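You operate a simulated robot arm through the tools that you are given. There is no shell and no other tool. Be economical: measure what you need, move in short steps, check, and stop when the job is done.

The job below is to be done with a simulated two-armed robot. You get a single attempt, and the scene is never put back.

JOB
Refill the dispenser from the cup that matches its label; put the cup back and shut the lid.
Fine: tip all of it in and spill none. Set down upright: what you pick out.

Only the result counts: the job must be done as asked and must still hold three seconds after the hand-in. Knocking over, shifting, dropping, spilling or breaking anything else fails it. A push-on lid holds only when it is set on centred and level and pressed home; a screw cap is set on level and turned clockwise until tight.

ROBOT AND FRAMES
Two 7-joint arms with fingered hands on one trunk, on a carriage that runs on a rail from [-0.005, -1.083] to [0.004, 0.797] (x, y) and turns from -2.391 to 3.403 rad about z. Base frame: it is fixed where the carriage stands at the start and does not move with it; the origin is on the floor, on the carriage's upright axis, x ahead of it, y to its left, z up; the surface under the hand at the start is at about z = 0.85. Units: m, rad, N and s.
The left shoulder is at the start at [0.07, 0.188, 1.373], the right one opposite. With the tool pointing down near the work surface each hand reaches from about 0.1 to 0.78 m from the robot's upright axis, wherever it stands, measured 20 degrees to its own side. Places, roughly: dispenser lid [0.7, 0.3, 1.1]; granule dispenser [0.7, 0.4, 1]. Payload 4 kg a hand.
The tool frame of a hand sits at the grasp point between the pads (the TCP): z along the fingers, y along the line on which they close. The tips reach 0.026 m beyond it. The gripper opens to 0.132 m. The gripper's body begins 0.073 m behind the TCP. The gripper is a hand of 4 fingers: y runs from the thumb to the fingers, the wrist lies at [0, 0, -0.224] in the tool frame, and closing takes about 1.5 s.
Orientation is that of the tool frame in the base frame, as [roll, pitch, yaw] about the fixed x, y, z axes, in that order (R = Rz(yaw) Ry(pitch) Rx(roll)). With the fingers straight down and closing along the base's y, the tool's x points along the base's -x, its y along +y and its z along -z.

CONTROLS
- The arms move only by the tool apply_moves. It takes "left_moves", "right_moves" or both (then of equal length, played together; a hand with none holds still); each is a list of rows, each a list of 2 entries, a list of its own where there are three numbers: the shift along the tool's x, y, z in m, then the turn, a rotation vector about the tool's x, y, z in rad. In form: [[[x, y, z], [rx, ry, rz]], ...]. A call has 1 to 12 rows; each row is the pose to reach, as a shift and turn from the pose commanded when the call began, along the tool's axes at that moment. "left_grip" and "right_grip" are, for a hand that has rows, the closure, from 0 (fully open) to 1 (shut), set as the call begins (left out, the last holds). A row lasts 0.2 s, in which the tool goes at most 0.05 m and 0.15 rad; a call with a longer step from one row to the next is refused whole, and so is a gripper value outside its range. A pose out of reach is approached as far as the arm can. The call stops where the force on the tool passes 90 N (or 10 N more than at its start, if that is more) or the arm is blocked; 0.2 s more then pass. The fingers move at their own pace (about 0.072 m/s each) and stop on an object; they squeeze with about 30 N. The grip force told is the motor's: it shows also when the fingers shut on nothing. Time passes only in rows, and 0.2 s behind the last, so rows that repeat a pose let the fingers close. The reply holds the time, the measured pose of the TCP, the force on the tool along the base axes, the opening and the grip force, in the units named above and with some noise, with the torque about the TCP (base axes, N m) and any sound that the robot's microphone picked up, and new pictures: "show" is both (left out), scene, wrist or none (wrist: the cameras of the hands that moved).
- Cameras (640 x 400 px; columns grow to the right, rows downward): "scene" is now at [0.1279, 0.0036, 1.592]; the picture's right is [0.22, -0.98, 0.00], its down [-0.69, -0.16, -0.70] and it looks along [0.68, 0.15, -0.71] (base axes); focal length 214 px, centre (320, 200). "left" rides on the left gripper at [-0.073, 0.006, -0.094] in its tool frame; the picture's right is [-0.08, -1.00, 0.00], its down [0.78, -0.06, -0.62] and it looks along [0.61, -0.05, 0.79] (tool axes); focal length 230 px, centre (320, 200). "right" rides on the right gripper at [0.073, 0.006, -0.094] in its tool frame; the picture's right is [-0.08, 1.00, 0.00], its down [-0.78, -0.06, -0.62] and it looks along [-0.61, -0.05, 0.79] (tool axes); focal length 230 px, centre (320, 200). There is no depth. A picture from a camera that has moved, and an enlarged one, comes with that camera's place and axes in the base frame and with its lens. The place of the scene camera against the robot may be out by one fixed shift of up to 0.025 m in any direction.
- slide_trunk(by): slides the trunk up (or, below 0, down) by that many m; the arms and the scene camera ride with it, the base frame stays. It gives what a move gives, with no picture.
- base_move(legs): drives the robot by 1 to 6 legs, each [ahead, left, turn to the left] in m, m and rad, along the robot's own axes; the way and the turn of a leg run together, so that a leg with both is an arc; at most 1.5 m and 3.142 rad a leg. The arms and the cameras ride along, it lands a little off, and it stops where it bumps. It keeps to its track: a leg is cut to what the track allows. It gives what a move gives, and a new picture of the scene camera.
- finger_targets(finger1, finger2, finger3, thumb_bend, hand): sets how far each is bent, from 0 (flat) to 100 (curled in); at 30 the hand is open as for a grip, at 70 the pads meet at the TCP. One left out holds its place. A second passes; each finger stops where it meets its share of the squeeze, and holds until it gets a number again. A gripper value or a shape takes the hand back. It gives what a move gives, with no picture; readings hold the bend of each and the force on the fingers (four entries, about 0 where the hand has none), thumb and palm.
- preshape(shape, hand): the hand has 4 fingers and takes this shape, open, in about a second: jaw (thumb against the fingers, like two jaws); tri (thumb and two fingers); tip (a fingertip pinch); poke (one finger out to press); point (the index stretched); flat (the hand flat); cup (the hand cupped); fist (a fist). The gripper value then closes the fingers along that shape, each until it touches; the sizes above hold for jaw. It gives what a move gives, with no picture.
- aim_head(pan, tilt): turns the head with the scene camera to pan (to the left, within 1.501 rad either way) and tilt (down, from -0.506 to 1.204), counted from straight ahead of the robot. It gives what a move gives, and a new picture of the scene camera.
- close_up(camera, box): a new picture of the part [left, top, right, bottom] of that camera's present view, enlarged. It takes no simulated time.
- close_job(): hands the job in; it is judged then, once.

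Work in short steps. Places have to be worked out from the pictures, the camera data and where the tool is seen: move nearer, look again, correct. Check each grasp and each placing, and mend what went wrong. You have 120 turns and 260 pictures in all, those below and enlarged ones among them. Open the grippers and draw the arms clear of the work before you hand the job in, unless the task says otherwise; then end with one line.

The tools are called after "Emit:" as name(argument=value, ...) on one line, values as JSON. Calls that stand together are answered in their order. apply_moves: Moves the arms, as the interface text tells. Its arguments: {"type":"object","properties":{"left_moves":{"type":"array","items":{"type":"array"}},"left_grip":{"type":"number"},"right_moves":{"type":"array","items":{"type":"array"}},"right_grip":{"type":"number"},"show":{"type":"string","enum":["both","scene","wrist","none"]}},"required":[]} The other tools are called the same way: slide_trunk (by) slides the trunk up or down; preshape (shape, hand) gives the hand a shape; finger_targets (finger1, finger2, finger3, thumb_bend, hand) moves the fingers one by one; base_move (legs) drives the base; aim_head (pan, tilt) turns the head that bears the scene camera; close_up (camera, box) takes an enlarged picture of a part of a camera's view; close_job () hands the job in.

At the start:

```text
clock: 0.0
left_tool_pos: [0.4528, 0.4619, 1.4342]
left_tool_rot: [-3.141, 0.001, -3.141]
left_wrist_force: [0.1, -0.6, -0.3]
left_ft_torque: [0.0, -0.03, -0.03]
left_opening: 0.1317
left_grip_force: 0.1
left_shape: jaw
left_bend: [30.0, 30.0, 30.0, 30.0]
left_finger forces: [0.1, 0.0, 0.0, 0.0, 0.0, 0.0]
right_tool_pos: [0.3325, -0.0464, 1.4487]
right_tool_rot: [3.141, -0.001, 3.141]
right_wrist_force: [-0.9, 0.2, 0.2]
right_ft_torque: [0.0, 0.02, -0.02]
right_opening: 0.132
right_grip_force: 0.0
right_shape: jaw
right_bend: [30.0, 30.0, 30.0, 30.0]
right_finger forces: [0.0, 0.1, 0.1, 0.1, 0.0, 0.1]
trunk travel left (down, up): [-0.85, 0.09]
robot x, y, heading: [-0.0019, 0.0004, 0.0]
head pan, tilt: [0.222, 0.792]
```

scene: 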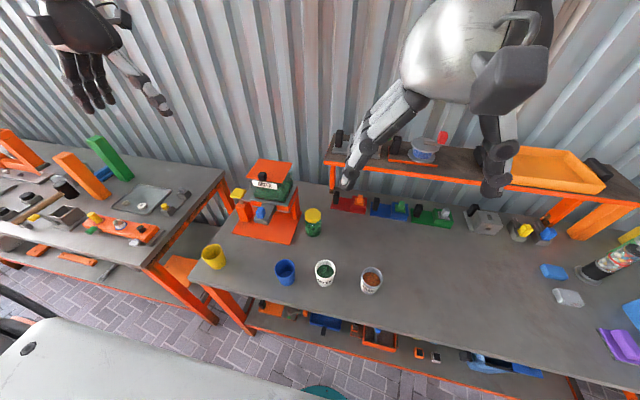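
right: 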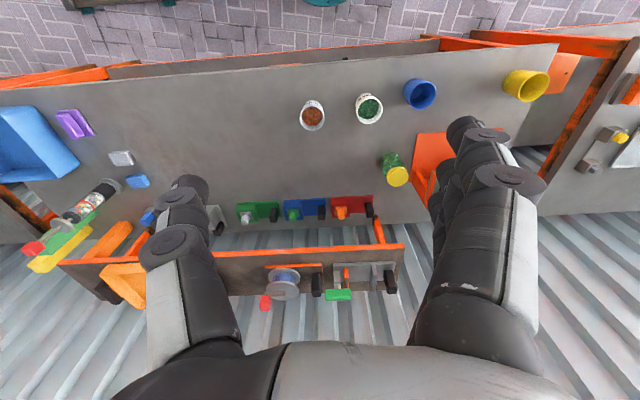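
left: 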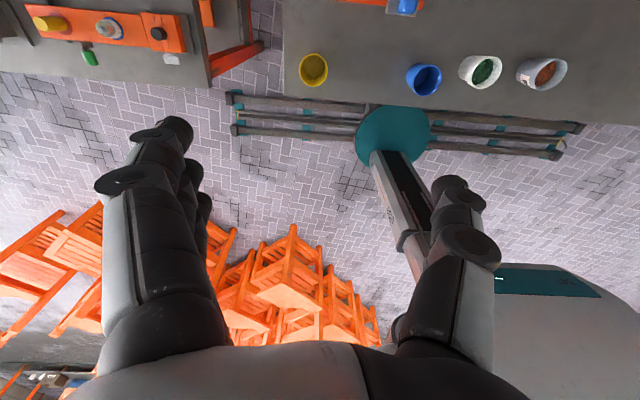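

I see an orange dispenser with a label, and several cups in front of it. I enlarge these areas to read the labels.

Emit:
close_up(camera="scene", box=[220, 150, 340, 250])

Emit:
close_up(camera="scene", box=[190, 220, 400, 310])

Emit:
close_up(camera="right", box=[280, 60, 560, 220])

```text
4.00 times, centred on (280, 200) of scene
camera zoom: at [0.1279, 0.0036, 1.592], right [0.22, -0.98, 0.0], down [-0.69, -0.16, -0.7], along [0.68, 0.15, -0.71], focal length 858 px, centre (480, 200)
```

zoom: 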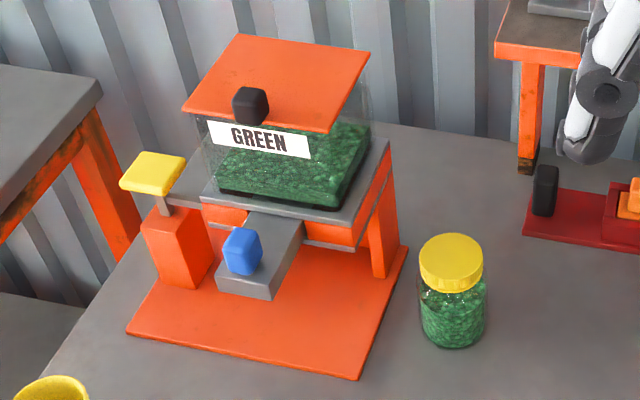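

```text
3.05 times, centred on (295, 265) of scene
camera zoom: at [0.1279, 0.0036, 1.592], right [0.22, -0.98, 0.0], down [-0.69, -0.16, -0.7], along [0.68, 0.15, -0.71], focal length 654 px, centre (396, 2)
```

zoom: 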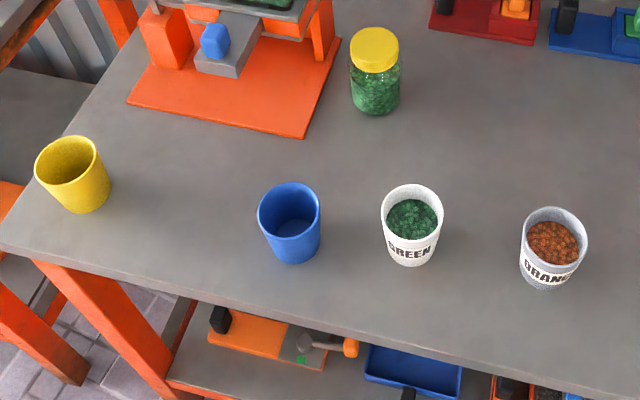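

```text
2.29 times, centred on (420, 140) of right
camera zoom: at [0.2602, -0.0395, 1.5418], right [0.08, 1.0, 0.0], down [0.78, -0.06, 0.62], along [0.61, -0.05, -0.79], focal length 526 px, centre (91, 337)
```

zoom: 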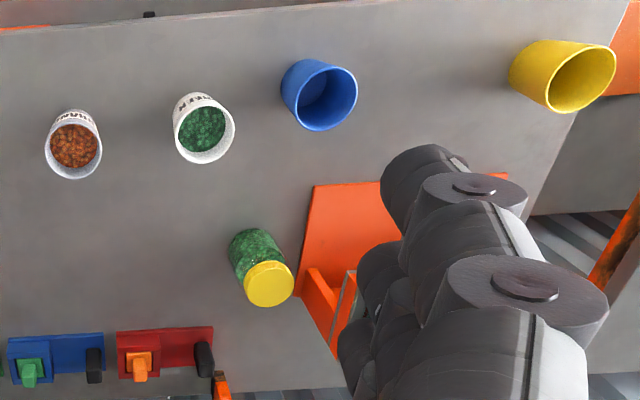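

The dispenser says GREEN, and the matching cup is the white one marked GREEN, at about (0.455, 0.07). The lid is flat and shut, spanning x 0.65–0.77, y 0.26–0.40 at z≈1.1, with a black knob on its front edge, so I expect the hinge at the back. I drive left so both hands can reach it.

Emit:
base_move(legs=[[0, 0.27, 0]])

```text
clock: 1.9
left_tool_pos: [0.4512, 0.7306, 1.4348]
left_tool_rot: [3.138, 0.0, -3.139]
left_wrist_force: [0.3, -0.2, -0.3]
left_ft_torque: [0.02, 0.01, 0.02]
left_opening: 0.1317
left_grip_force: 0.0
left_shape: jaw
left_bend: [30.0, 30.0, 30.0, 30.0]
left_finger forces: [0.1, 0.0, 0.0, 0.0, 0.1, 0.1]
right_tool_pos: [0.3334, 0.2206, 1.449]
right_tool_rot: [3.139, 0.0, -3.138]
right_wrist_force: [0.3, 0.1, -0.6]
right_ft_torque: [0.03, 0.0, -0.01]
right_opening: 0.1317
right_grip_force: 0.1
right_shape: jaw
right_bend: [30.0, 30.0, 30.0, 30.0]
right_finger forces: [0.0, 0.0, 0.0, 0.0, 0.0, 0.0]
trunk travel left (down, up): [-0.85, 0.09]
robot x, y, heading: [0.0035, 0.2728, 0.0]
head pan, tilt: [0.222, 0.792]
camera scene: at [0.129, 0.27, 1.5921], right [0.22, -0.97, 0.0], down [-0.69, -0.16, -0.7], along [0.68, 0.16, -0.71], focal length 214 px, centre (320, 200)
```

scene: 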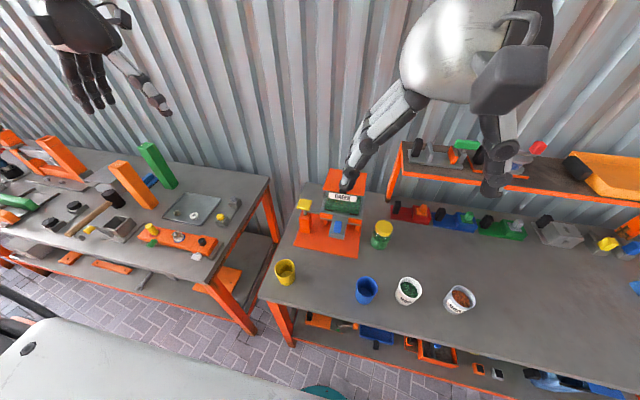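

The right hand blocks the view of the dispenser, so I move it to the right and look again.

Emit:
apply_moves(right_moves=[[[0, -0.05, 0], [0, 0, 0]], [[0, -0.1, 0], [0, 0, 0]], [[0, -0.15, 0], [0, 0, 0]], [[0, -0.2, 0], [0, 0, 0]], [[0, -0.2, 0], [0, 0, 0]]], show="wrist")

Emit:
aim_head(pan=0.1, tilt=0.75)

Emit:
close_up(camera="scene", box=[240, 140, 400, 240])

```text
clock: 3.1
left_tool_pos: [0.452, 0.732, 1.4358]
left_tool_rot: [-3.14, 0.0, -3.138]
left_wrist_force: [-0.3, -0.3, -0.7]
left_ft_torque: [0.0, 0.0, 0.01]
left_opening: 0.1319
left_grip_force: 0.0
left_shape: jaw
left_bend: [30.0, 30.0, 30.0, 30.0]
left_finger forces: [0.1, 0.0, 0.0, 0.0, 0.0, 0.0]
right_tool_pos: [0.333, 0.0228, 1.45]
right_tool_rot: [3.139, -0.001, -3.139]
right_wrist_force: [0.3, -0.4, 0.7]
right_ft_torque: [-0.01, 0.01, -0.01]
right_opening: 0.1321
right_grip_force: 0.0
right_shape: jaw
right_bend: [30.0, 30.0, 30.0, 30.0]
right_finger forces: [0.1, 0.0, 0.0, 0.0, 0.0, 0.0]
trunk travel left (down, up): [-0.85, 0.09]
robot x, y, heading: [0.0046, 0.2699, 0.005]
head pan, tilt: [0.222, 0.792]
camera right: at [0.2615, 0.0292, 1.5426], right [0.07, 1.0, 0.0], down [0.78, -0.06, 0.62], along [0.62, -0.05, -0.79], focal length 230 px, centre (320, 200)
```

right: 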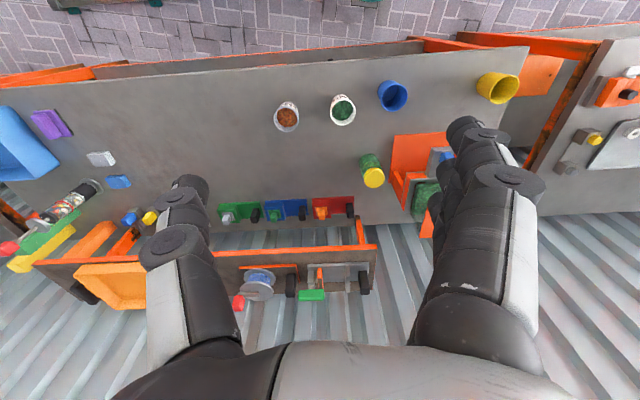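

```text
clock: 3.8
left_tool_pos: [0.4527, 0.7326, 1.4349]
left_tool_rot: [3.142, -0.001, -3.137]
left_wrist_force: [-0.6, 0.1, 0.4]
left_ft_torque: [0.02, 0.0, -0.03]
left_opening: 0.1316
left_grip_force: 0.1
left_shape: jaw
left_bend: [30.0, 30.0, 30.0, 30.0]
left_finger forces: [0.0, 0.0, 0.0, 0.1, 0.1, 0.0]
right_tool_pos: [0.3331, 0.0244, 1.4507]
right_tool_rot: [-3.142, 0.0, -3.138]
right_wrist_force: [0.2, 0.9, -0.1]
right_ft_torque: [-0.03, 0.02, 0.01]
right_opening: 0.1318
right_grip_force: 0.1
right_shape: jaw
right_bend: [30.0, 30.0, 30.0, 30.0]
right_finger forces: [0.0, 0.1, 0.1, 0.1, 0.0, 0.0]
trunk travel left (down, up): [-0.85, 0.09]
robot x, y, heading: [0.0016, 0.2717, -0.0]
head pan, tilt: [0.099, 0.75]
camera scene: at [0.1327, 0.2639, 1.5955], right [0.1, -0.99, 0.0], down [-0.68, -0.07, -0.73], along [0.73, 0.08, -0.68], focal length 214 px, centre (320, 200)
```

scene: 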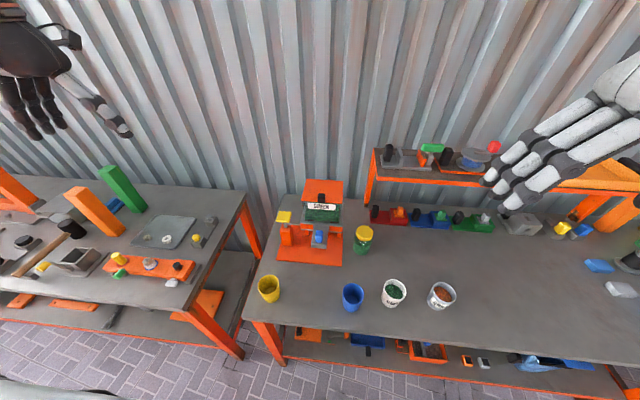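

```text
4.00 times, centred on (320, 190) of scene
camera zoom: at [0.1327, 0.2639, 1.5955], right [0.1, -0.99, 0.0], down [-0.68, -0.07, -0.73], along [0.73, 0.08, -0.68], focal length 858 px, centre (320, 240)
```

zoom: 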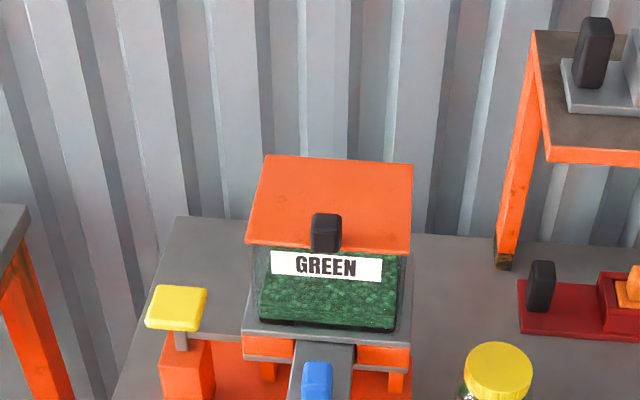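

I line the right hand up with the dispenser and tilt it forward, so that its camera sees the lid more from the side.

Emit:
apply_moves(right_moves=[[[0, 0.05, 0], [0, -0.15, 0]], [[0, 0.1, 0], [0, -0.3, 0]], [[0, 0.15, 0.02], [0, -0.45, 0]], [[0, 0.2, 0.04], [0, -0.55, 0]], [[0, 0.25, 0.06], [0, -0.55, 0]], [[0, 0.29, 0.06], [0, -0.55, 0]], [[0, 0.29, 0.06], [0, -0.55, 0]]], show="wrist")

Emit:
close_up(camera="right", box=[220, 60, 440, 200])

```text
refused: row 3 steps farther than a row can; nothing moved
```

```text
2.86 times, centred on (330, 130) of right
camera zoom: at [0.2617, 0.0305, 1.5428], right [0.07, 1.0, 0.0], down [0.79, -0.06, 0.62], along [0.61, -0.05, -0.79], focal length 657 px, centre (291, 400)
```

zoom: 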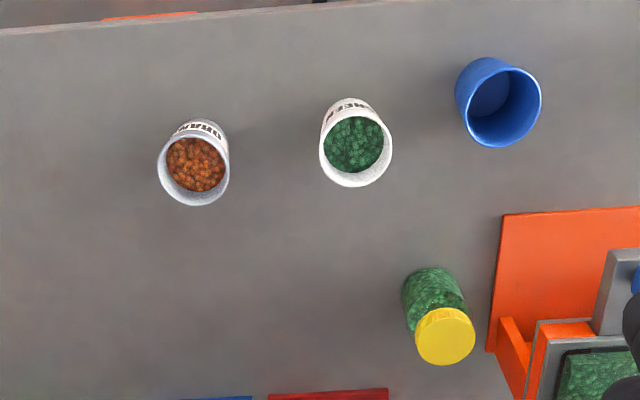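

One step was too long; I repeat the move with smaller steps.

Emit:
apply_moves(right_moves=[[[0, 0.045, 0], [0, -0.14, 0]], [[0, 0.09, 0.01], [0, -0.28, 0]], [[0, 0.135, 0.02], [0, -0.42, 0]], [[0, 0.18, 0.03], [0, -0.55, 0]], [[0, 0.225, 0.04], [0, -0.55, 0]], [[0, 0.27, 0.05], [0, -0.55, 0]], [[0, 0.29, 0.06], [0, -0.55, 0]], [[0, 0.29, 0.06], [0, -0.55, 0]]], show="wrist")

Emit:
close_up(camera="right", box=[220, 60, 440, 200])

```text
clock: 5.6
left_tool_pos: [0.4534, 0.7321, 1.4344]
left_tool_rot: [-3.141, 0.0, -3.137]
left_wrist_force: [1.0, -0.2, -0.2]
left_ft_torque: [0.02, 0.01, 0.02]
left_opening: 0.1319
left_grip_force: 0.1
left_shape: jaw
left_bend: [30.0, 30.0, 30.0, 30.0]
left_finger forces: [0.0, 0.0, 0.0, 0.1, 0.0, 0.0]
right_tool_pos: [0.351, 0.3141, 1.3972]
right_tool_rot: [-3.139, 0.54, -3.134]
right_wrist_force: [0.5, -0.5, 0.9]
right_ft_torque: [0.02, -0.03, -0.03]
right_opening: 0.132
right_grip_force: 0.0
right_shape: jaw
right_bend: [30.0, 30.0, 30.0, 30.0]
right_finger forces: [0.0, 0.1, 0.0, 0.0, 0.0, 0.0]
right hand out of reach, approached as far as the arm can: row 5, 6, 7, 8
trunk travel left (down, up): [-0.85, 0.09]
robot x, y, heading: [0.0018, 0.2703, 0.001]
head pan, tilt: [0.099, 0.75]
camera right: at [0.2412, 0.3208, 1.4401], right [0.06, 1.0, 0.04], down [0.36, -0.06, 0.93], along [0.93, -0.04, -0.36], focal length 230 px, centre (320, 200)
```

right: 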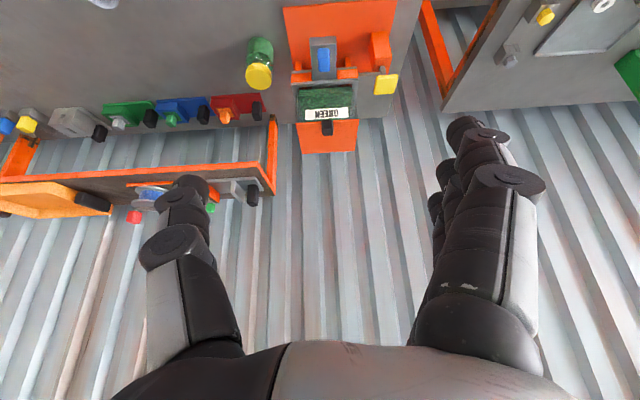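

```text
2.86 times, centred on (330, 130) of right
camera zoom: at [0.2412, 0.3208, 1.4401], right [0.06, 1.0, 0.04], down [0.36, -0.06, 0.93], along [0.93, -0.04, -0.36], focal length 657 px, centre (291, 400)
```

zoom: 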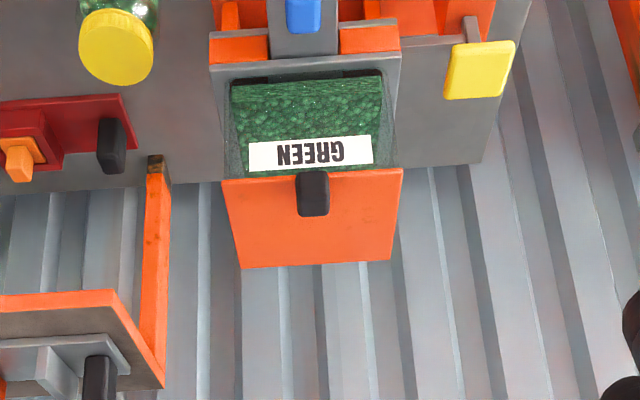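

The lid is level at z≈1.10. The knob is about 0.024 m wide, near (0.655, 0.327), from z 1.10 to 1.13. I set the left hand to a fingertip pinch, move the right hand aside, and bring the left hand over tilted forward.

Emit:
preshape(hand="left", shape="tip")

Emit:
apply_moves(right_moves=[[[0, -0.04, 0], [0, 0, 0]], [[0, -0.08, 0], [0, 0, 0]], [[0, -0.12, 0], [0, 0, 0]], [[0, -0.16, 0], [0, 0, 0]], [[0, -0.2, 0], [0, 0, 0]], [[0, -0.24, 0], [0, 0, 0]], [[0, -0.28, 0], [0, 0, 0]], [[0, -0.3, 0], [0, 0, 0]], [[0, -0.3, 0], [0, 0, 0]]], left_moves=[[[0, -0.035, 0.01], [0, -0.1, 0]], [[-0.01, -0.07, 0.025], [0, -0.2, 0]], [[-0.02, -0.105, 0.04], [0, -0.3, 0]], [[-0.03, -0.14, 0.055], [0, -0.4, 0]], [[-0.035, -0.175, 0.07], [0, -0.5, 0]], [[-0.04, -0.21, 0.085], [0, -0.6, 0]], [[-0.045, -0.245, 0.1], [0, -0.7, 0]], [[-0.05, -0.28, 0.115], [0, -0.785, 0]], [[-0.05, -0.28, 0.135], [0, -0.785, 0]]])

```text
clock: 6.5
left_tool_pos: [0.4527, 0.7329, 1.4346]
left_tool_rot: [3.14, 0.001, -3.137]
left_wrist_force: [-0.9, -0.1, 0.4]
left_ft_torque: [0.03, 0.01, 0.01]
left_opening: 0.1317
left_grip_force: 0.1
left_shape: tip
left_bend: [0.0, 30.0, 0.0, 30.0]
left_finger forces: [0.0, 0.0, 0.0, 0.0, 0.0, 0.0]
right_tool_pos: [0.3494, 0.3159, 1.3976]
right_tool_rot: [-3.138, 0.541, -3.133]
right_wrist_force: [0.5, -0.1, -0.1]
right_ft_torque: [-0.03, -0.02, 0.01]
right_opening: 0.1318
right_grip_force: 0.2
right_shape: jaw
right_bend: [30.0, 30.0, 30.0, 30.0]
right_finger forces: [0.0, 0.0, 0.1, 0.0, 0.0, 0.0]
trunk travel left (down, up): [-0.85, 0.09]
robot x, y, heading: [0.003, 0.2678, 0.0]
head pan, tilt: [0.099, 0.75]
```

```text
clock: 8.5
left_tool_pos: [0.5042, 0.4553, 1.3]
left_tool_rot: [-3.138, 0.785, -3.137]
left_wrist_force: [0.5, -1.7, -0.1]
left_ft_torque: [-0.02, -0.03, -0.02]
left_opening: 0.1321
left_grip_force: 0.1
left_shape: tip
left_bend: [0.0, 30.0, 0.0, 30.0]
left_finger forces: [0.0, 0.0, 0.0, 0.0, 0.1, 0.1]
right_tool_pos: [0.3506, 0.0166, 1.3974]
right_tool_rot: [-3.14, 0.549, -3.139]
right_wrist_force: [0.1, 0.8, -0.3]
right_ft_torque: [0.0, -0.01, 0.0]
right_opening: 0.1319
right_grip_force: 0.1
right_shape: jaw
right_bend: [30.0, 30.0, 30.0, 30.0]
right_finger forces: [0.0, 0.1, 0.0, 0.0, 0.0, 0.0]
trunk travel left (down, up): [-0.85, 0.09]
robot x, y, heading: [0.0032, 0.2686, 0.003]
head pan, tilt: [0.099, 0.75]
camera scene: at [0.1328, 0.266, 1.5955], right [0.1, -0.99, 0.0], down [-0.68, -0.07, -0.73], along [0.73, 0.07, -0.68], focal length 214 px, centre (320, 200)
camera right: at [0.2409, 0.0231, 1.4388], right [0.06, 1.0, 0.04], down [0.35, -0.06, 0.94], along [0.94, -0.05, -0.35], focal length 230 px, centre (320, 200)
camera left: at [0.4889, 0.4608, 1.4172], right [0.06, -1.0, 0.06], down [-0.99, -0.06, -0.12], along [0.12, -0.05, -0.99], focal length 230 px, centre (320, 200)
```

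scene: 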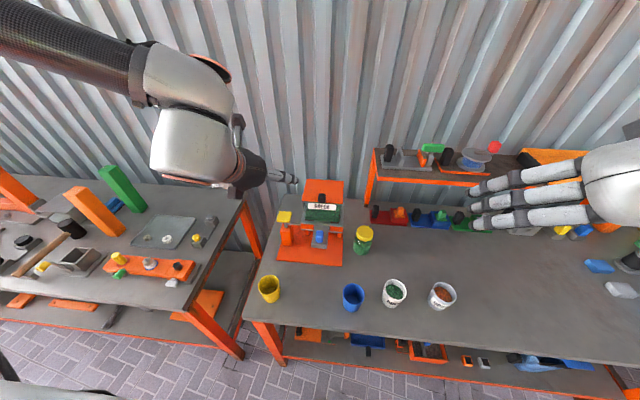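
right: 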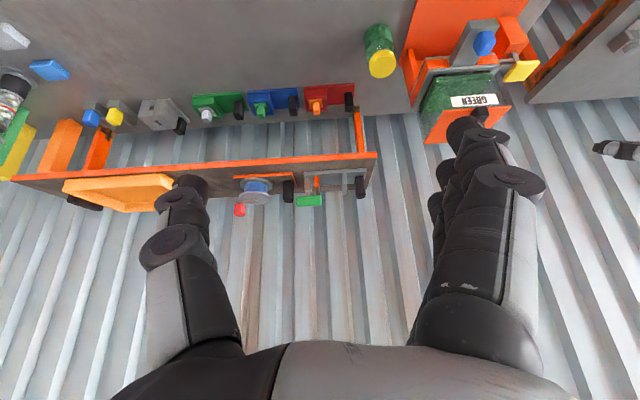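
left: 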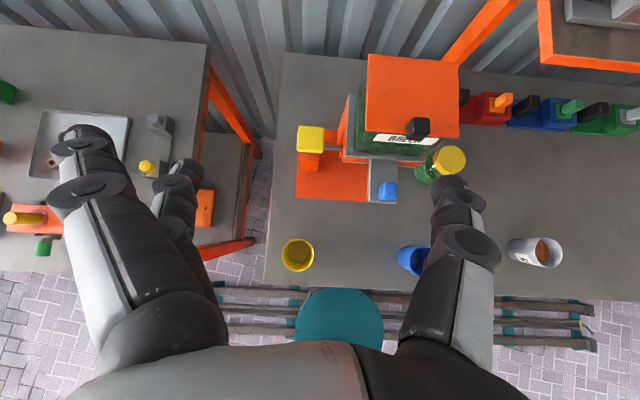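

The left camera agrees with the other views: lid top z≈1.115, front edge x≈0.63, back x≈0.745, knob y≈0.325. I move the left hand just short of the knob with the fingers half closed.

Emit:
apply_moves(left_moves=[[[0.005, -0.03, 0.025], [0, 0, 0]], [[0.01, -0.06, 0.05], [0, 0, 0]], [[0.015, -0.09, 0.075], [0, 0, 0]], [[0.02, -0.12, 0.1], [0, 0, 0]], [[0.0205, -0.13, 0.115], [0, 0, 0]], [[0.0205, -0.13, 0.115], [0, 0, 0]]], left_grip=0.5)

Emit:
close_up(camera="scene", box=[240, 140, 400, 240])

```text
clock: 9.9
left_tool_pos: [0.5591, 0.3971, 1.2302]
left_tool_rot: [-3.141, 0.785, -3.138]
left_wrist_force: [0.2, 0.5, -0.1]
left_ft_torque: [-0.02, -0.04, 0.03]
left_opening: 0.067
left_grip_force: 0.0
left_shape: tip
left_bend: [0.0, 73.0, 0.0, 70.0]
left_finger forces: [0.0, 0.0, 0.1, 0.0, 0.0, 0.0]
left hand out of reach, approached as far as the arm can: row 3, 4, 5, 6
right_tool_pos: [0.3493, 0.0149, 1.3976]
right_tool_rot: [-3.141, 0.553, -3.139]
right_wrist_force: [0.2, 0.3, -0.8]
right_ft_torque: [-0.02, -0.04, -0.02]
right_opening: 0.132
right_grip_force: 0.2
right_shape: jaw
right_bend: [30.0, 30.0, 30.0, 30.0]
right_finger forces: [0.0, 0.0, 0.0, 0.1, 0.0, 0.0]
trunk travel left (down, up): [-0.85, 0.09]
robot x, y, heading: [0.001, 0.2657, -0.0]
head pan, tilt: [0.099, 0.75]
camera scene: at [0.1312, 0.2644, 1.5956], right [0.1, -0.99, 0.0], down [-0.68, -0.07, -0.73], along [0.73, 0.08, -0.68], focal length 214 px, centre (320, 200)
camera left: at [0.5452, 0.4038, 1.3489], right [0.06, -1.0, 0.06], down [-0.99, -0.06, -0.12], along [0.12, -0.05, -0.99], focal length 230 px, centre (320, 200)
```

scene: 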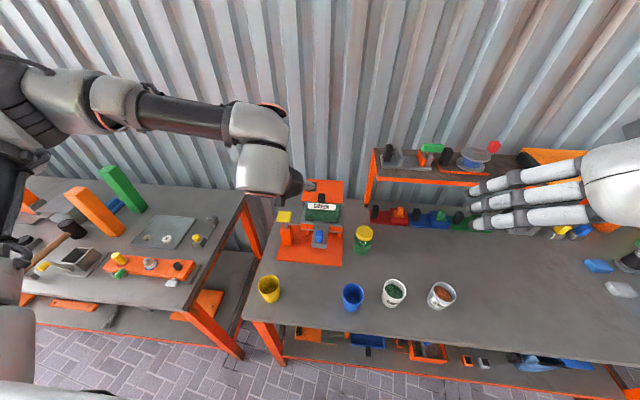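
left: 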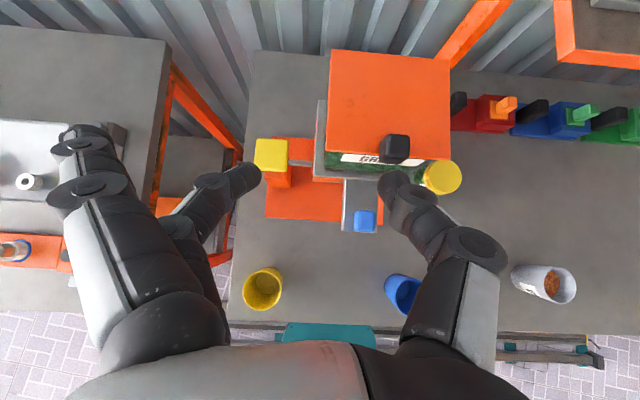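

```text
4.00 times, centred on (320, 190) of scene
camera zoom: at [0.1312, 0.2644, 1.5956], right [0.1, -0.99, 0.0], down [-0.68, -0.07, -0.73], along [0.73, 0.08, -0.68], focal length 858 px, centre (320, 240)
```

zoom: 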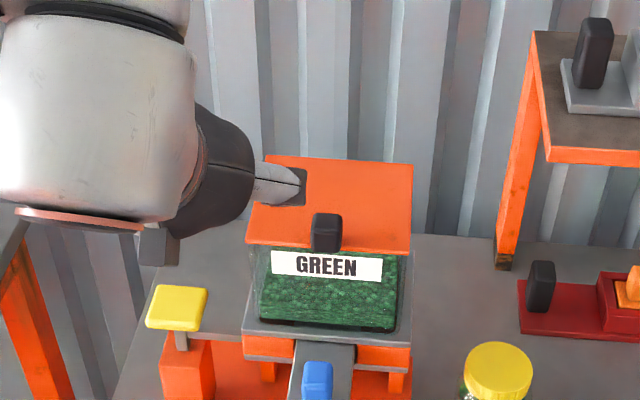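

The left arm can't reach in that close to the robot's centre. I drive the base right by 0.17 so the dispenser lies on the left arm's own side. The hands are high enough to clear everything.

Emit:
base_move(legs=[[0, -0.17, 0]])

Emit:
apply_moves(left_moves=[[[0, 0.04, 0], [0, 0, 0]], [[0, 0.08, 0], [0, 0, 0]], [[0, 0.095, 0], [0, 0, 0]], [[0, 0.095, 0], [0, 0, 0]]])

```text
clock: 11.4
left_tool_pos: [0.5611, 0.2318, 1.2294]
left_tool_rot: [-3.134, 0.786, -3.135]
left_wrist_force: [0.7, -0.5, 0.0]
left_ft_torque: [-0.02, -0.01, -0.04]
left_opening: 0.0668
left_grip_force: 0.0
left_shape: tip
left_bend: [0.0, 73.0, 0.0, 70.0]
left_finger forces: [0.1, 0.0, 0.1, 0.0, 0.0, 0.1]
right_tool_pos: [0.3499, -0.1506, 1.3982]
right_tool_rot: [-3.138, 0.55, -3.136]
right_wrist_force: [1.4, -0.4, -0.9]
right_ft_torque: [-0.01, -0.01, -0.02]
right_opening: 0.1319
right_grip_force: 0.0
right_shape: jaw
right_bend: [30.0, 30.0, 30.0, 30.0]
right_finger forces: [0.1, 0.0, 0.0, 0.1, 0.1, 0.0]
trunk travel left (down, up): [-0.85, 0.09]
robot x, y, heading: [0.0016, 0.098, 0.005]
head pan, tilt: [0.099, 0.75]
camera scene: at [0.1319, 0.099, 1.5955], right [0.1, -0.99, 0.0], down [-0.68, -0.07, -0.73], along [0.73, 0.07, -0.68], focal length 214 px, centre (320, 200)
```

scene: 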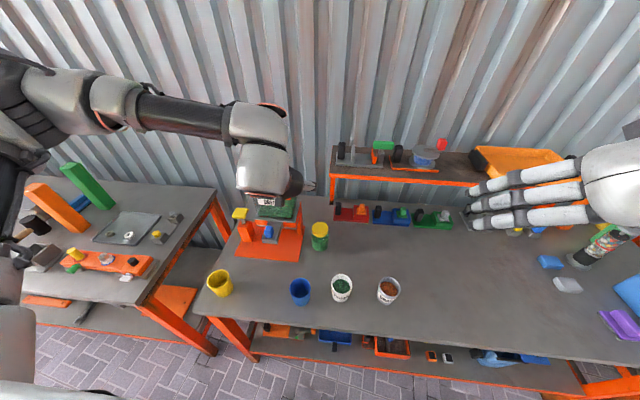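

```text
clock: 12.4
left_tool_pos: [0.5597, 0.3224, 1.231]
left_tool_rot: [-3.14, 0.786, -3.139]
left_wrist_force: [-0.1, -0.1, 0.1]
left_ft_torque: [0.05, 0.0, 0.03]
left_opening: 0.0667
left_grip_force: 0.1
left_shape: tip
left_bend: [0.0, 73.0, 0.0, 70.0]
left_finger forces: [0.0, 0.0, 0.0, 0.0, 0.0, 0.0]
right_tool_pos: [0.35, -0.1561, 1.3978]
right_tool_rot: [3.14, 0.55, 3.142]
right_wrist_force: [0.9, -0.4, 1.2]
right_ft_torque: [0.01, 0.0, 0.01]
right_opening: 0.1319
right_grip_force: 0.1
right_shape: jaw
right_bend: [30.0, 30.0, 30.0, 30.0]
right_finger forces: [0.0, 0.0, 0.1, 0.0, 0.0, 0.0]
trunk travel left (down, up): [-0.85, 0.09]
robot x, y, heading: [0.0004, 0.1005, 0.003]
head pan, tilt: [0.099, 0.75]
camera scene: at [0.1317, 0.0924, 1.5955], right [0.1, -0.99, 0.0], down [-0.68, -0.07, -0.73], along [0.73, 0.08, -0.68], focal length 214 px, centre (320, 200)
camera left: at [0.5453, 0.3279, 1.3487], right [0.06, -1.0, 0.06], down [-0.99, -0.06, -0.12], along [0.12, -0.05, -0.99], focal length 230 px, centre (320, 200)
```

scene: 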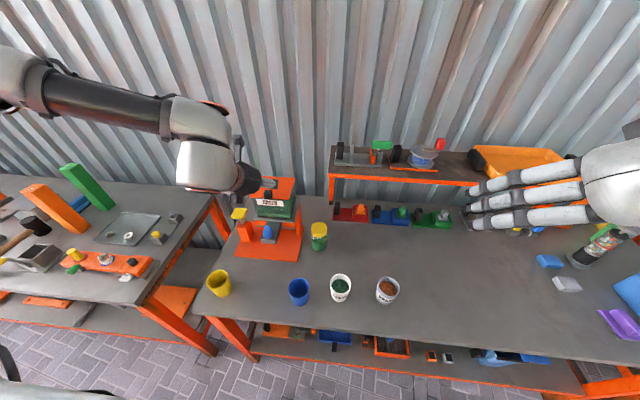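
left: 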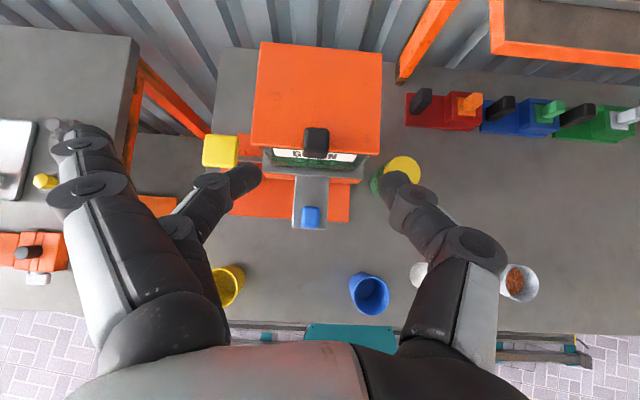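

The knob lies at about (0.635, 0.325), top z≈1.145, and the fingertips are centred on it. I move in along the tool axis.

Emit:
apply_moves(left_moves=[[[0.003, 0.001, 0.035], [0, 0, 0]], [[0.006, 0.0025, 0.07], [0, 0, 0]], [[0.0095, 0.0025, 0.1], [0, 0, 0]], [[0.0095, 0.0025, 0.112], [0, 0, 0]], [[0.0095, 0.0025, 0.112], [0, 0, 0]]])

Emit:
close_up(camera="left", box=[220, 60, 440, 200])

Emit:
close_up(camera="scene", box=[200, 130, 360, 230])

```text
clock: 13.6
left_tool_pos: [0.6331, 0.3249, 1.147]
left_tool_rot: [-3.141, 0.786, -3.138]
left_wrist_force: [0.9, 0.7, 7.5]
left_ft_torque: [-0.07, -0.12, 0.04]
left_opening: 0.066
left_grip_force: 0.0
left_shape: tip
left_bend: [0.0, 73.0, 0.0, 70.0]
left_finger forces: [0.0, 2.7, 0.0, 0.0, 5.2, 0.0]
right_tool_pos: [0.3495, -0.1552, 1.3985]
right_tool_rot: [3.139, 0.552, -3.141]
right_wrist_force: [-0.1, -0.5, 1.0]
right_ft_torque: [-0.02, 0.0, 0.0]
right_opening: 0.1317
right_grip_force: 0.1
right_shape: jaw
right_bend: [30.0, 30.0, 30.0, 30.0]
right_finger forces: [0.0, 0.1, 0.0, 0.0, 0.0, 0.0]
trunk travel left (down, up): [-0.85, 0.09]
robot x, y, heading: [0.0002, 0.101, 0.004]
head pan, tilt: [0.099, 0.75]
camera scene: at [0.1309, 0.0936, 1.5957], right [0.1, -0.99, 0.0], down [-0.68, -0.07, -0.73], along [0.73, 0.08, -0.68], focal length 214 px, centre (320, 200)
camera left: at [0.6181, 0.3317, 1.2642], right [0.06, -1.0, 0.06], down [-0.99, -0.06, -0.12], along [0.12, -0.05, -0.99], focal length 230 px, centre (320, 200)
```

scene: 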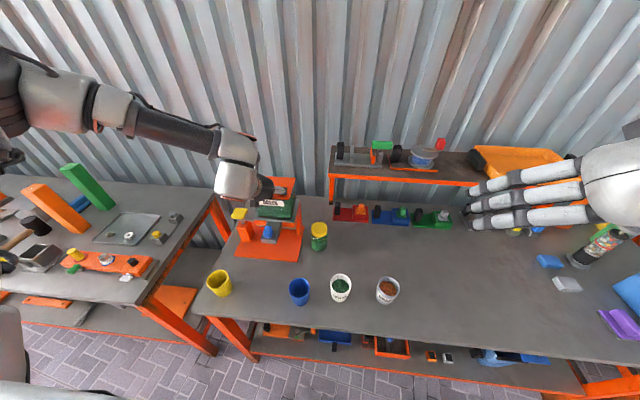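
left: 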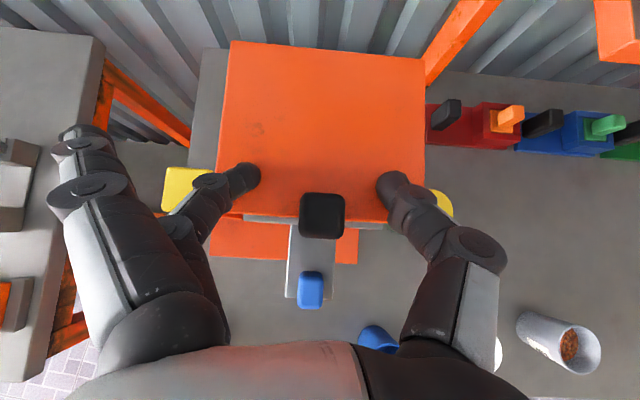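

```text
2.86 times, centred on (330, 130) of left
camera zoom: at [0.6181, 0.3317, 1.2642], right [0.06, -1.0, 0.06], down [-0.99, -0.06, -0.12], along [0.12, -0.05, -0.99], focal length 657 px, centre (291, 400)
```

zoom: 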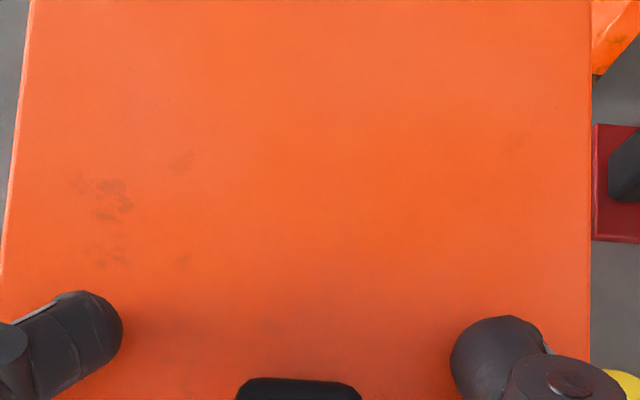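

```text
4.00 times, centred on (280, 180) of scene
camera zoom: at [0.1309, 0.0936, 1.5957], right [0.1, -0.99, 0.0], down [-0.68, -0.07, -0.73], along [0.73, 0.08, -0.68], focal length 858 px, centre (480, 280)
```

zoom: 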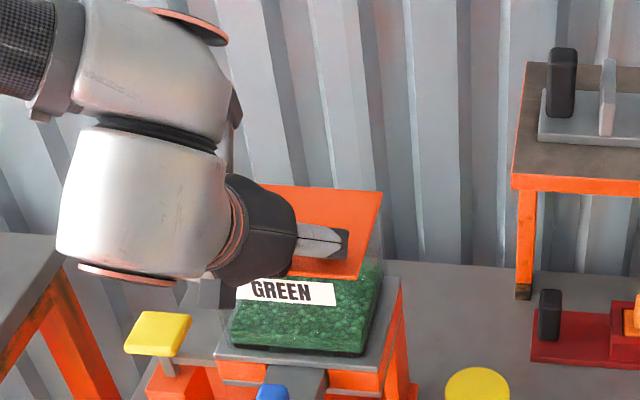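

The tips are just touching the lid top (7.5 N) and sit about 0.015 m too far forward of the knob. I back off slightly and then close.

Emit:
apply_moves(left_moves=[[[0.0064, 0, -0.012], [0, 0, 0]], [[0.0064, 0, -0.012], [0, 0, 0]]], show="none")

Emit:
apply_moves(left_moves=[[[0, 0, 0], [0, 0, 0]], [[0, 0, 0], [0, 0, 0]], [[0, 0, 0], [0, 0, 0]], [[0, 0, 0], [0, 0, 0]], [[0, 0, 0], [0, 0, 0]], [[0, 0, 0], [0, 0, 0]]], left_grip=0.95, show="wrist")

```text
clock: 14.2
left_tool_pos: [0.6192, 0.3265, 1.1494]
left_tool_rot: [-3.141, 0.785, -3.139]
left_wrist_force: [-0.1, -0.4, 0.4]
left_ft_torque: [-0.03, 0.02, 0.01]
left_opening: 0.0661
left_grip_force: 0.1
left_shape: tip
left_bend: [0.0, 73.0, 0.0, 70.0]
left_finger forces: [0.0, 0.0, 0.0, 0.1, 0.0, 0.1]
right_tool_pos: [0.3496, -0.1552, 1.3978]
right_tool_rot: [-3.141, 0.55, -3.14]
right_wrist_force: [-0.7, 0.6, -0.6]
right_ft_torque: [0.01, 0.03, 0.01]
right_opening: 0.1323
right_grip_force: 0.1
right_shape: jaw
right_bend: [30.0, 30.0, 30.0, 30.0]
right_finger forces: [0.0, 0.1, 0.0, 0.0, 0.1, 0.1]
trunk travel left (down, up): [-0.85, 0.09]
robot x, y, heading: [-0.0009, 0.097, 0.004]
head pan, tilt: [0.099, 0.75]
```

```text
clock: 15.6
left_tool_pos: [0.6198, 0.3256, 1.1483]
left_tool_rot: [-3.139, 0.786, -3.137]
left_wrist_force: [0.9, -2.3, -0.8]
left_ft_torque: [-0.04, 0.03, -0.03]
left_opening: 0.0171
left_grip_force: 30.0
left_shape: tip
left_bend: [26.0, 72.0, 26.0, 70.0]
left_finger forces: [0.1, 26.3, 0.1, 0.0, 28.7, 0.0]
right_tool_pos: [0.3502, -0.1559, 1.3981]
right_tool_rot: [3.14, 0.549, -3.14]
right_wrist_force: [-0.5, 0.7, 0.6]
right_ft_torque: [-0.01, -0.02, 0.0]
right_opening: 0.1319
right_grip_force: 0.0
right_shape: jaw
right_bend: [30.0, 30.0, 30.0, 30.0]
right_finger forces: [0.0, 0.0, 0.1, 0.0, 0.1, 0.0]
trunk travel left (down, up): [-0.85, 0.09]
robot x, y, heading: [-0.0004, 0.1006, 0.005]
head pan, tilt: [0.099, 0.75]
camera left: at [0.6052, 0.3313, 1.267], right [0.06, -1.0, 0.06], down [-0.99, -0.06, -0.12], along [0.12, -0.05, -0.99], focal length 230 px, centre (320, 200)
```

left: 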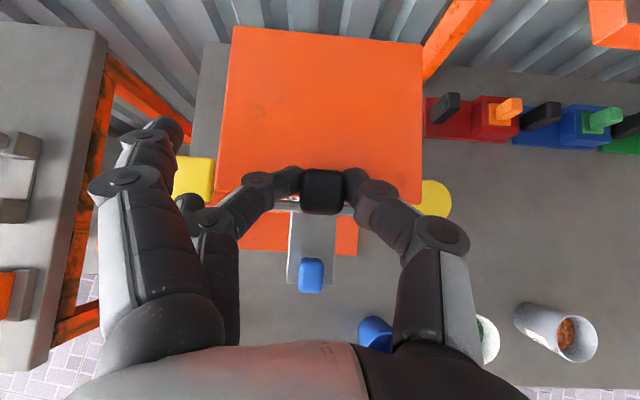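

The knob is gripped (30 N, 0.017 m opening). I lift 0.02 m as a test to see whether the lid hinges.

Emit:
apply_moves(left_moves=[[[-0.004, 0, -0.004], [0, 0, 0]], [[-0.009, 0, -0.009], [0, 0, 0]], [[-0.0141, 0, -0.0141], [0, 0, 0]], [[-0.0141, 0, -0.0141], [0, 0, 0]]], show="wrist")

Emit:
close_up(camera="scene", box=[200, 130, 360, 230])

```text
clock: 16.6
left_tool_pos: [0.624, 0.3263, 1.1664]
left_tool_rot: [-3.141, 0.781, -3.139]
left_wrist_force: [15.4, -3.0, -6.6]
left_ft_torque: [0.02, 0.03, 0.05]
left_opening: 0.0166
left_grip_force: 29.6
left_shape: tip
left_bend: [26.0, 72.0, 26.0, 70.0]
left_finger forces: [0.0, 25.5, 0.0, 0.1, 27.0, 0.0]
right_tool_pos: [0.3545, -0.1549, 1.3973]
right_tool_rot: [3.14, 0.546, -3.14]
right_wrist_force: [0.4, 0.5, -0.3]
right_ft_torque: [0.0, -0.02, 0.01]
right_opening: 0.1319
right_grip_force: 0.0
right_shape: jaw
right_bend: [30.0, 30.0, 30.0, 30.0]
right_finger forces: [0.1, 0.0, 0.1, 0.0, 0.0, 0.0]
trunk travel left (down, up): [-0.85, 0.09]
robot x, y, heading: [-0.0019, 0.0985, 0.007]
head pan, tilt: [0.099, 0.75]
camera left: at [0.6089, 0.3313, 1.2846], right [0.06, -1.0, 0.06], down [-0.99, -0.06, -0.12], along [0.12, -0.05, -0.99], focal length 230 px, centre (320, 200)
```

left: 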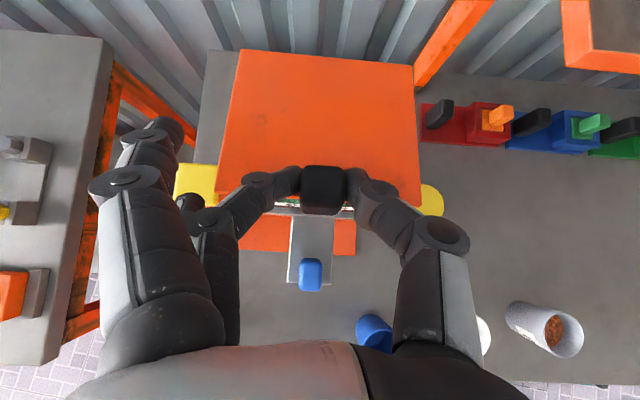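

```text
4.00 times, centred on (280, 180) of scene
camera zoom: at [0.1366, 0.0939, 1.595], right [0.1, -0.99, 0.0], down [-0.68, -0.07, -0.73], along [0.73, 0.07, -0.68], focal length 858 px, centre (480, 280)
```

zoom: 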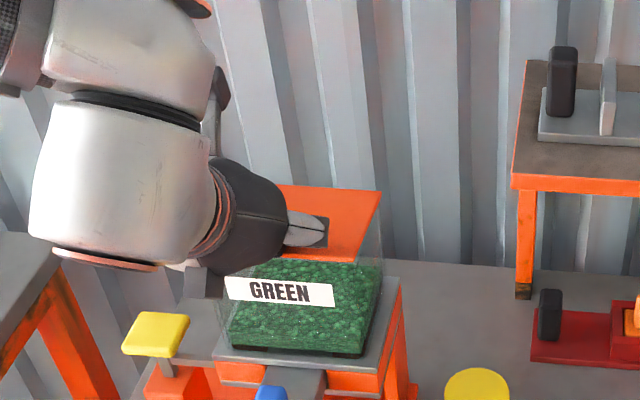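

The lid lifts at its front and pivots at the back, so it is hinged. I continue along the arc to about 45°.

Emit:
apply_moves(left_moves=[[[-0.0035, 0, 0.0035], [0, 0, 0]], [[-0.0129, 0, 0.0], [0, 0, 0]], [[-0.0225, 0, -0.0031], [0, 0, 0]], [[-0.0325, 0, -0.005], [0, 0, 0]], [[-0.0426, 0, -0.0066], [0, 0, 0]], [[-0.0589, 0, -0.007], [0, 0, 0]], [[-0.073, 0, -0.0054], [0, 0, 0]], [[-0.073, 0, -0.0054], [0, 0, 0]]])

```text
clock: 18.4
left_tool_pos: [0.6686, 0.3259, 1.2229]
left_tool_rot: [-3.14, 0.783, -3.138]
left_wrist_force: [-4.0, -0.5, -9.8]
left_ft_torque: [0.03, 1.08, -0.1]
left_opening: 0.0137
left_grip_force: 29.7
left_shape: tip
left_bend: [26.0, 72.0, 26.0, 70.0]
left_finger forces: [0.1, 24.6, 0.1, 0.1, 25.5, 0.0]
right_tool_pos: [0.3516, -0.1543, 1.3969]
right_tool_rot: [3.142, 0.551, -3.141]
right_wrist_force: [-0.1, 0.4, 0.0]
right_ft_torque: [-0.04, -0.02, -0.02]
right_opening: 0.1319
right_grip_force: 0.0
right_shape: jaw
right_bend: [30.0, 30.0, 30.0, 30.0]
right_finger forces: [0.0, 0.0, 0.1, 0.0, 0.1, 0.0]
trunk travel left (down, up): [-0.85, 0.09]
robot x, y, heading: [-0.0009, 0.1041, 0.005]
head pan, tilt: [0.099, 0.75]
camera scene: at [0.1336, 0.0941, 1.5953], right [0.1, -0.99, 0.0], down [-0.68, -0.07, -0.73], along [0.73, 0.07, -0.68], focal length 214 px, centre (320, 200)
camera left: at [0.654, 0.3312, 1.3413], right [0.06, -1.0, 0.06], down [-0.99, -0.06, -0.12], along [0.12, -0.05, -0.99], focal length 230 px, centre (320, 200)
```

scene: 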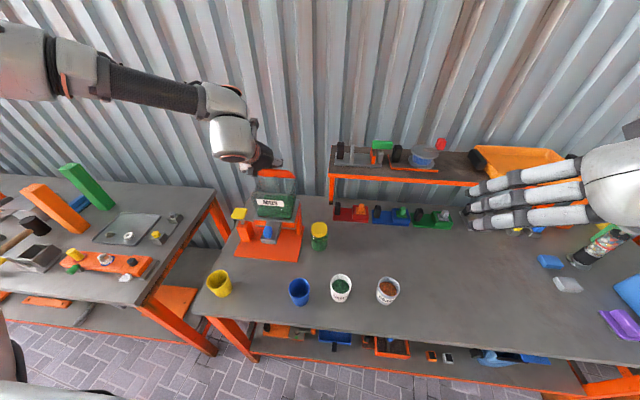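
left: 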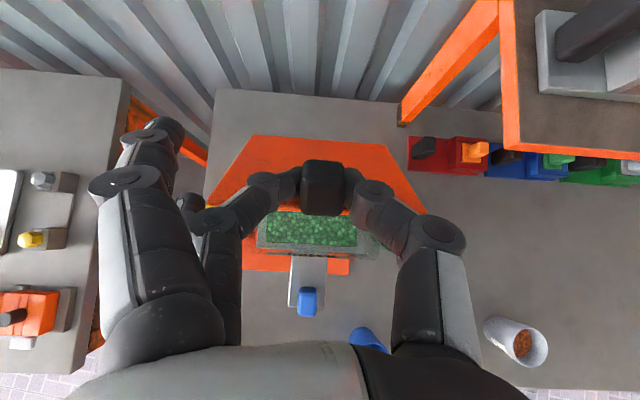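

The lid is at about 45° and the granules show inside. I continue to about 90°, turning the hand toward vertical as it goes.

Emit:
apply_moves(left_moves=[[[-0.0165, 0, 0.004], [0, 0.105, 0]], [[-0.0331, 0, 0.0093], [0, 0.21, 0]], [[-0.048, 0, 0.0175], [0, 0.315, 0]], [[-0.063, 0, 0.0271], [0, 0.42, 0]], [[-0.0755, 0, 0.0388], [0, 0.525, 0]], [[-0.0872, 0, 0.0516], [0, 0.63, 0]], [[-0.0872, 0, 0.0516], [0, 0.63, 0]]])

```text
clock: 20.0
left_tool_pos: [0.695, 0.3546, 1.2552]
left_tool_rot: [3.138, 0.153, 3.136]
left_wrist_force: [12.4, -54.4, -17.8]
left_ft_torque: [-0.37, -1.11, 0.73]
left_opening: 0.0396
left_grip_force: 29.8
left_shape: tip
left_bend: [26.0, 78.0, 26.0, 62.0]
left_finger forces: [0.1, 0.0, 0.0, 0.1, 54.1, 0.0]
left hand out of reach, approached as far as the arm can: row 4, 5, 6, 7
right_tool_pos: [0.3525, -0.1669, 1.3935]
right_tool_rot: [3.13, 0.549, 3.135]
right_wrist_force: [-0.6, 0.5, -0.7]
right_ft_torque: [-0.01, -0.02, -0.03]
right_opening: 0.132
right_grip_force: 0.1
right_shape: jaw
right_bend: [30.0, 30.0, 30.0, 30.0]
right_finger forces: [0.1, 0.0, 0.0, 0.1, 0.0, 0.0]
trunk travel left (down, up): [-0.85, 0.09]
robot x, y, heading: [-0.001, 0.0962, -0.001]
head pan, tilt: [0.099, 0.75]
camera scene: at [0.1353, 0.0792, 1.5953], right [0.1, -0.99, -0.01], down [-0.68, -0.06, -0.73], along [0.73, 0.08, -0.68], focal length 214 px, centre (320, 200)
camera left: at [0.7524, 0.3588, 1.3603], right [0.07, -1.0, 0.01], down [-0.87, -0.06, 0.49], along [-0.49, -0.04, -0.87], focal length 230 px, centre (320, 200)
```

scene: 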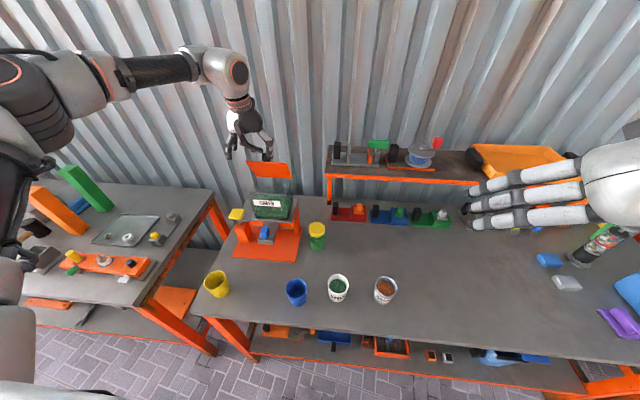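
left: 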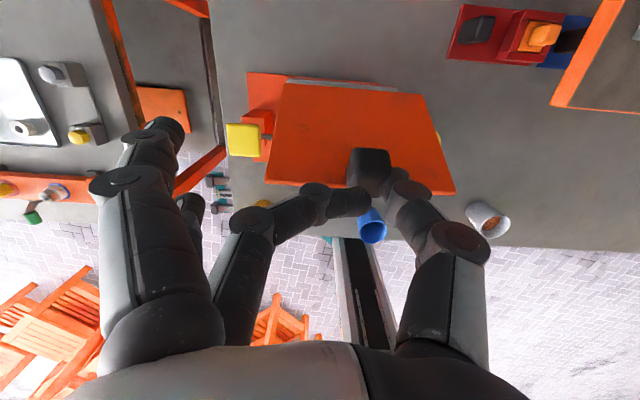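

The arm ran out of reach at the vertical attitude and drifted sideways. The lid is at about 63° and only the thumb still presses on the knob. I tilt back to an attitude the arm can reach and shift -y, so the pinch closes on the knob again.

Emit:
apply_moves(left_moves=[[[0.002, -0.007, 0], [0, -0.1, 0]], [[0.004, -0.014, 0], [0, -0.2, 0]], [[0.006, -0.021, 0], [0, -0.3, 0]], [[0.006, -0.027, 0], [0, -0.35, 0]], [[0.006, -0.027, 0], [0, -0.35, 0]], [[0.006, -0.027, 0], [0, -0.35, 0]]])

Emit:
close_up(camera="scene", box=[200, 110, 360, 210])

```text
clock: 21.4
left_tool_pos: [0.6887, 0.3376, 1.2538]
left_tool_rot: [3.139, 0.502, 3.141]
left_wrist_force: [3.3, -30.1, -14.3]
left_ft_torque: [-0.18, 0.19, -0.17]
left_opening: 0.0081
left_grip_force: 30.0
left_shape: tip
left_bend: [26.0, 78.0, 26.0, 68.0]
left_finger forces: [0.1, 0.0, 0.1, 0.0, 32.5, 0.0]
right_tool_pos: [0.3519, -0.1605, 1.3952]
right_tool_rot: [3.135, 0.548, -3.14]
right_wrist_force: [0.3, -0.5, -0.2]
right_ft_torque: [-0.04, 0.0, 0.01]
right_opening: 0.1319
right_grip_force: 0.0
right_shape: jaw
right_bend: [30.0, 30.0, 30.0, 30.0]
right_finger forces: [0.0, 0.0, 0.1, 0.1, 0.0, 0.0]
trunk travel left (down, up): [-0.85, 0.09]
robot x, y, heading: [-0.0013, 0.0967, 0.008]
head pan, tilt: [0.099, 0.75]
camera scene: at [0.1348, 0.0865, 1.5952], right [0.1, -0.99, -0.01], down [-0.68, -0.07, -0.73], along [0.73, 0.08, -0.68], focal length 214 px, centre (320, 200)
camera left: at [0.7069, 0.3429, 1.3701], right [0.07, -1.0, 0.03], down [-0.98, -0.06, 0.16], along [-0.16, -0.04, -0.99], focal length 230 px, centre (320, 200)
```

scene: 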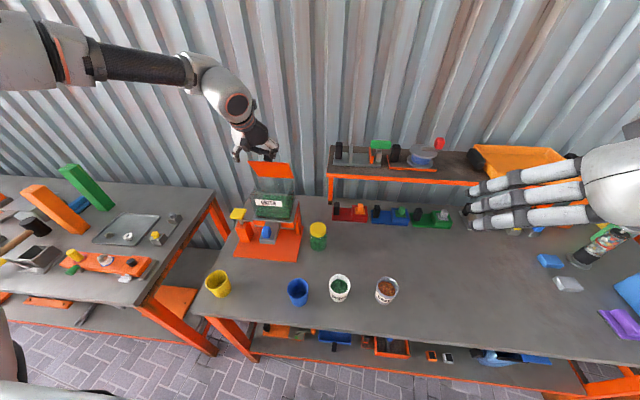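
left: 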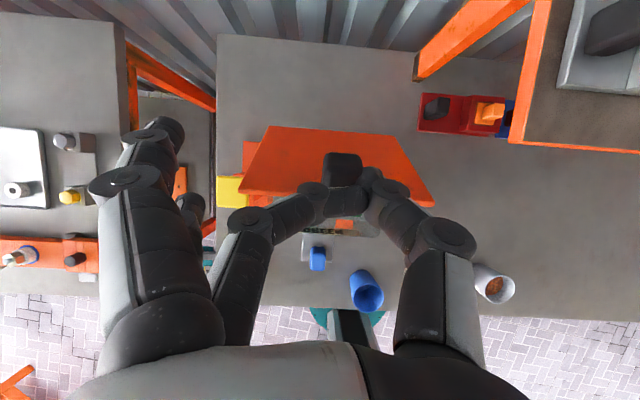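

```text
4.00 times, centred on (280, 160) of scene
camera zoom: at [0.1348, 0.0865, 1.5952], right [0.1, -0.99, -0.01], down [-0.68, -0.07, -0.73], along [0.73, 0.08, -0.68], focal length 858 px, centre (480, 360)
```

zoom: 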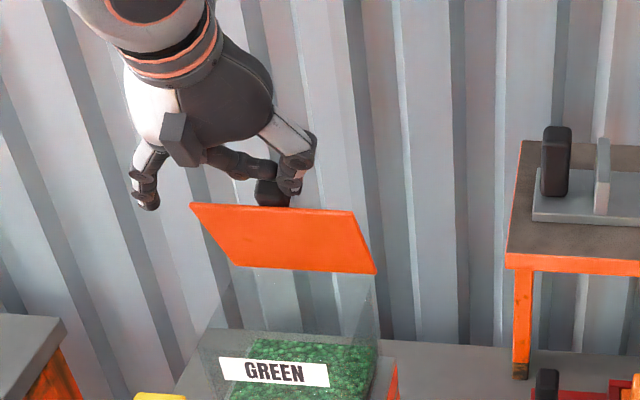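

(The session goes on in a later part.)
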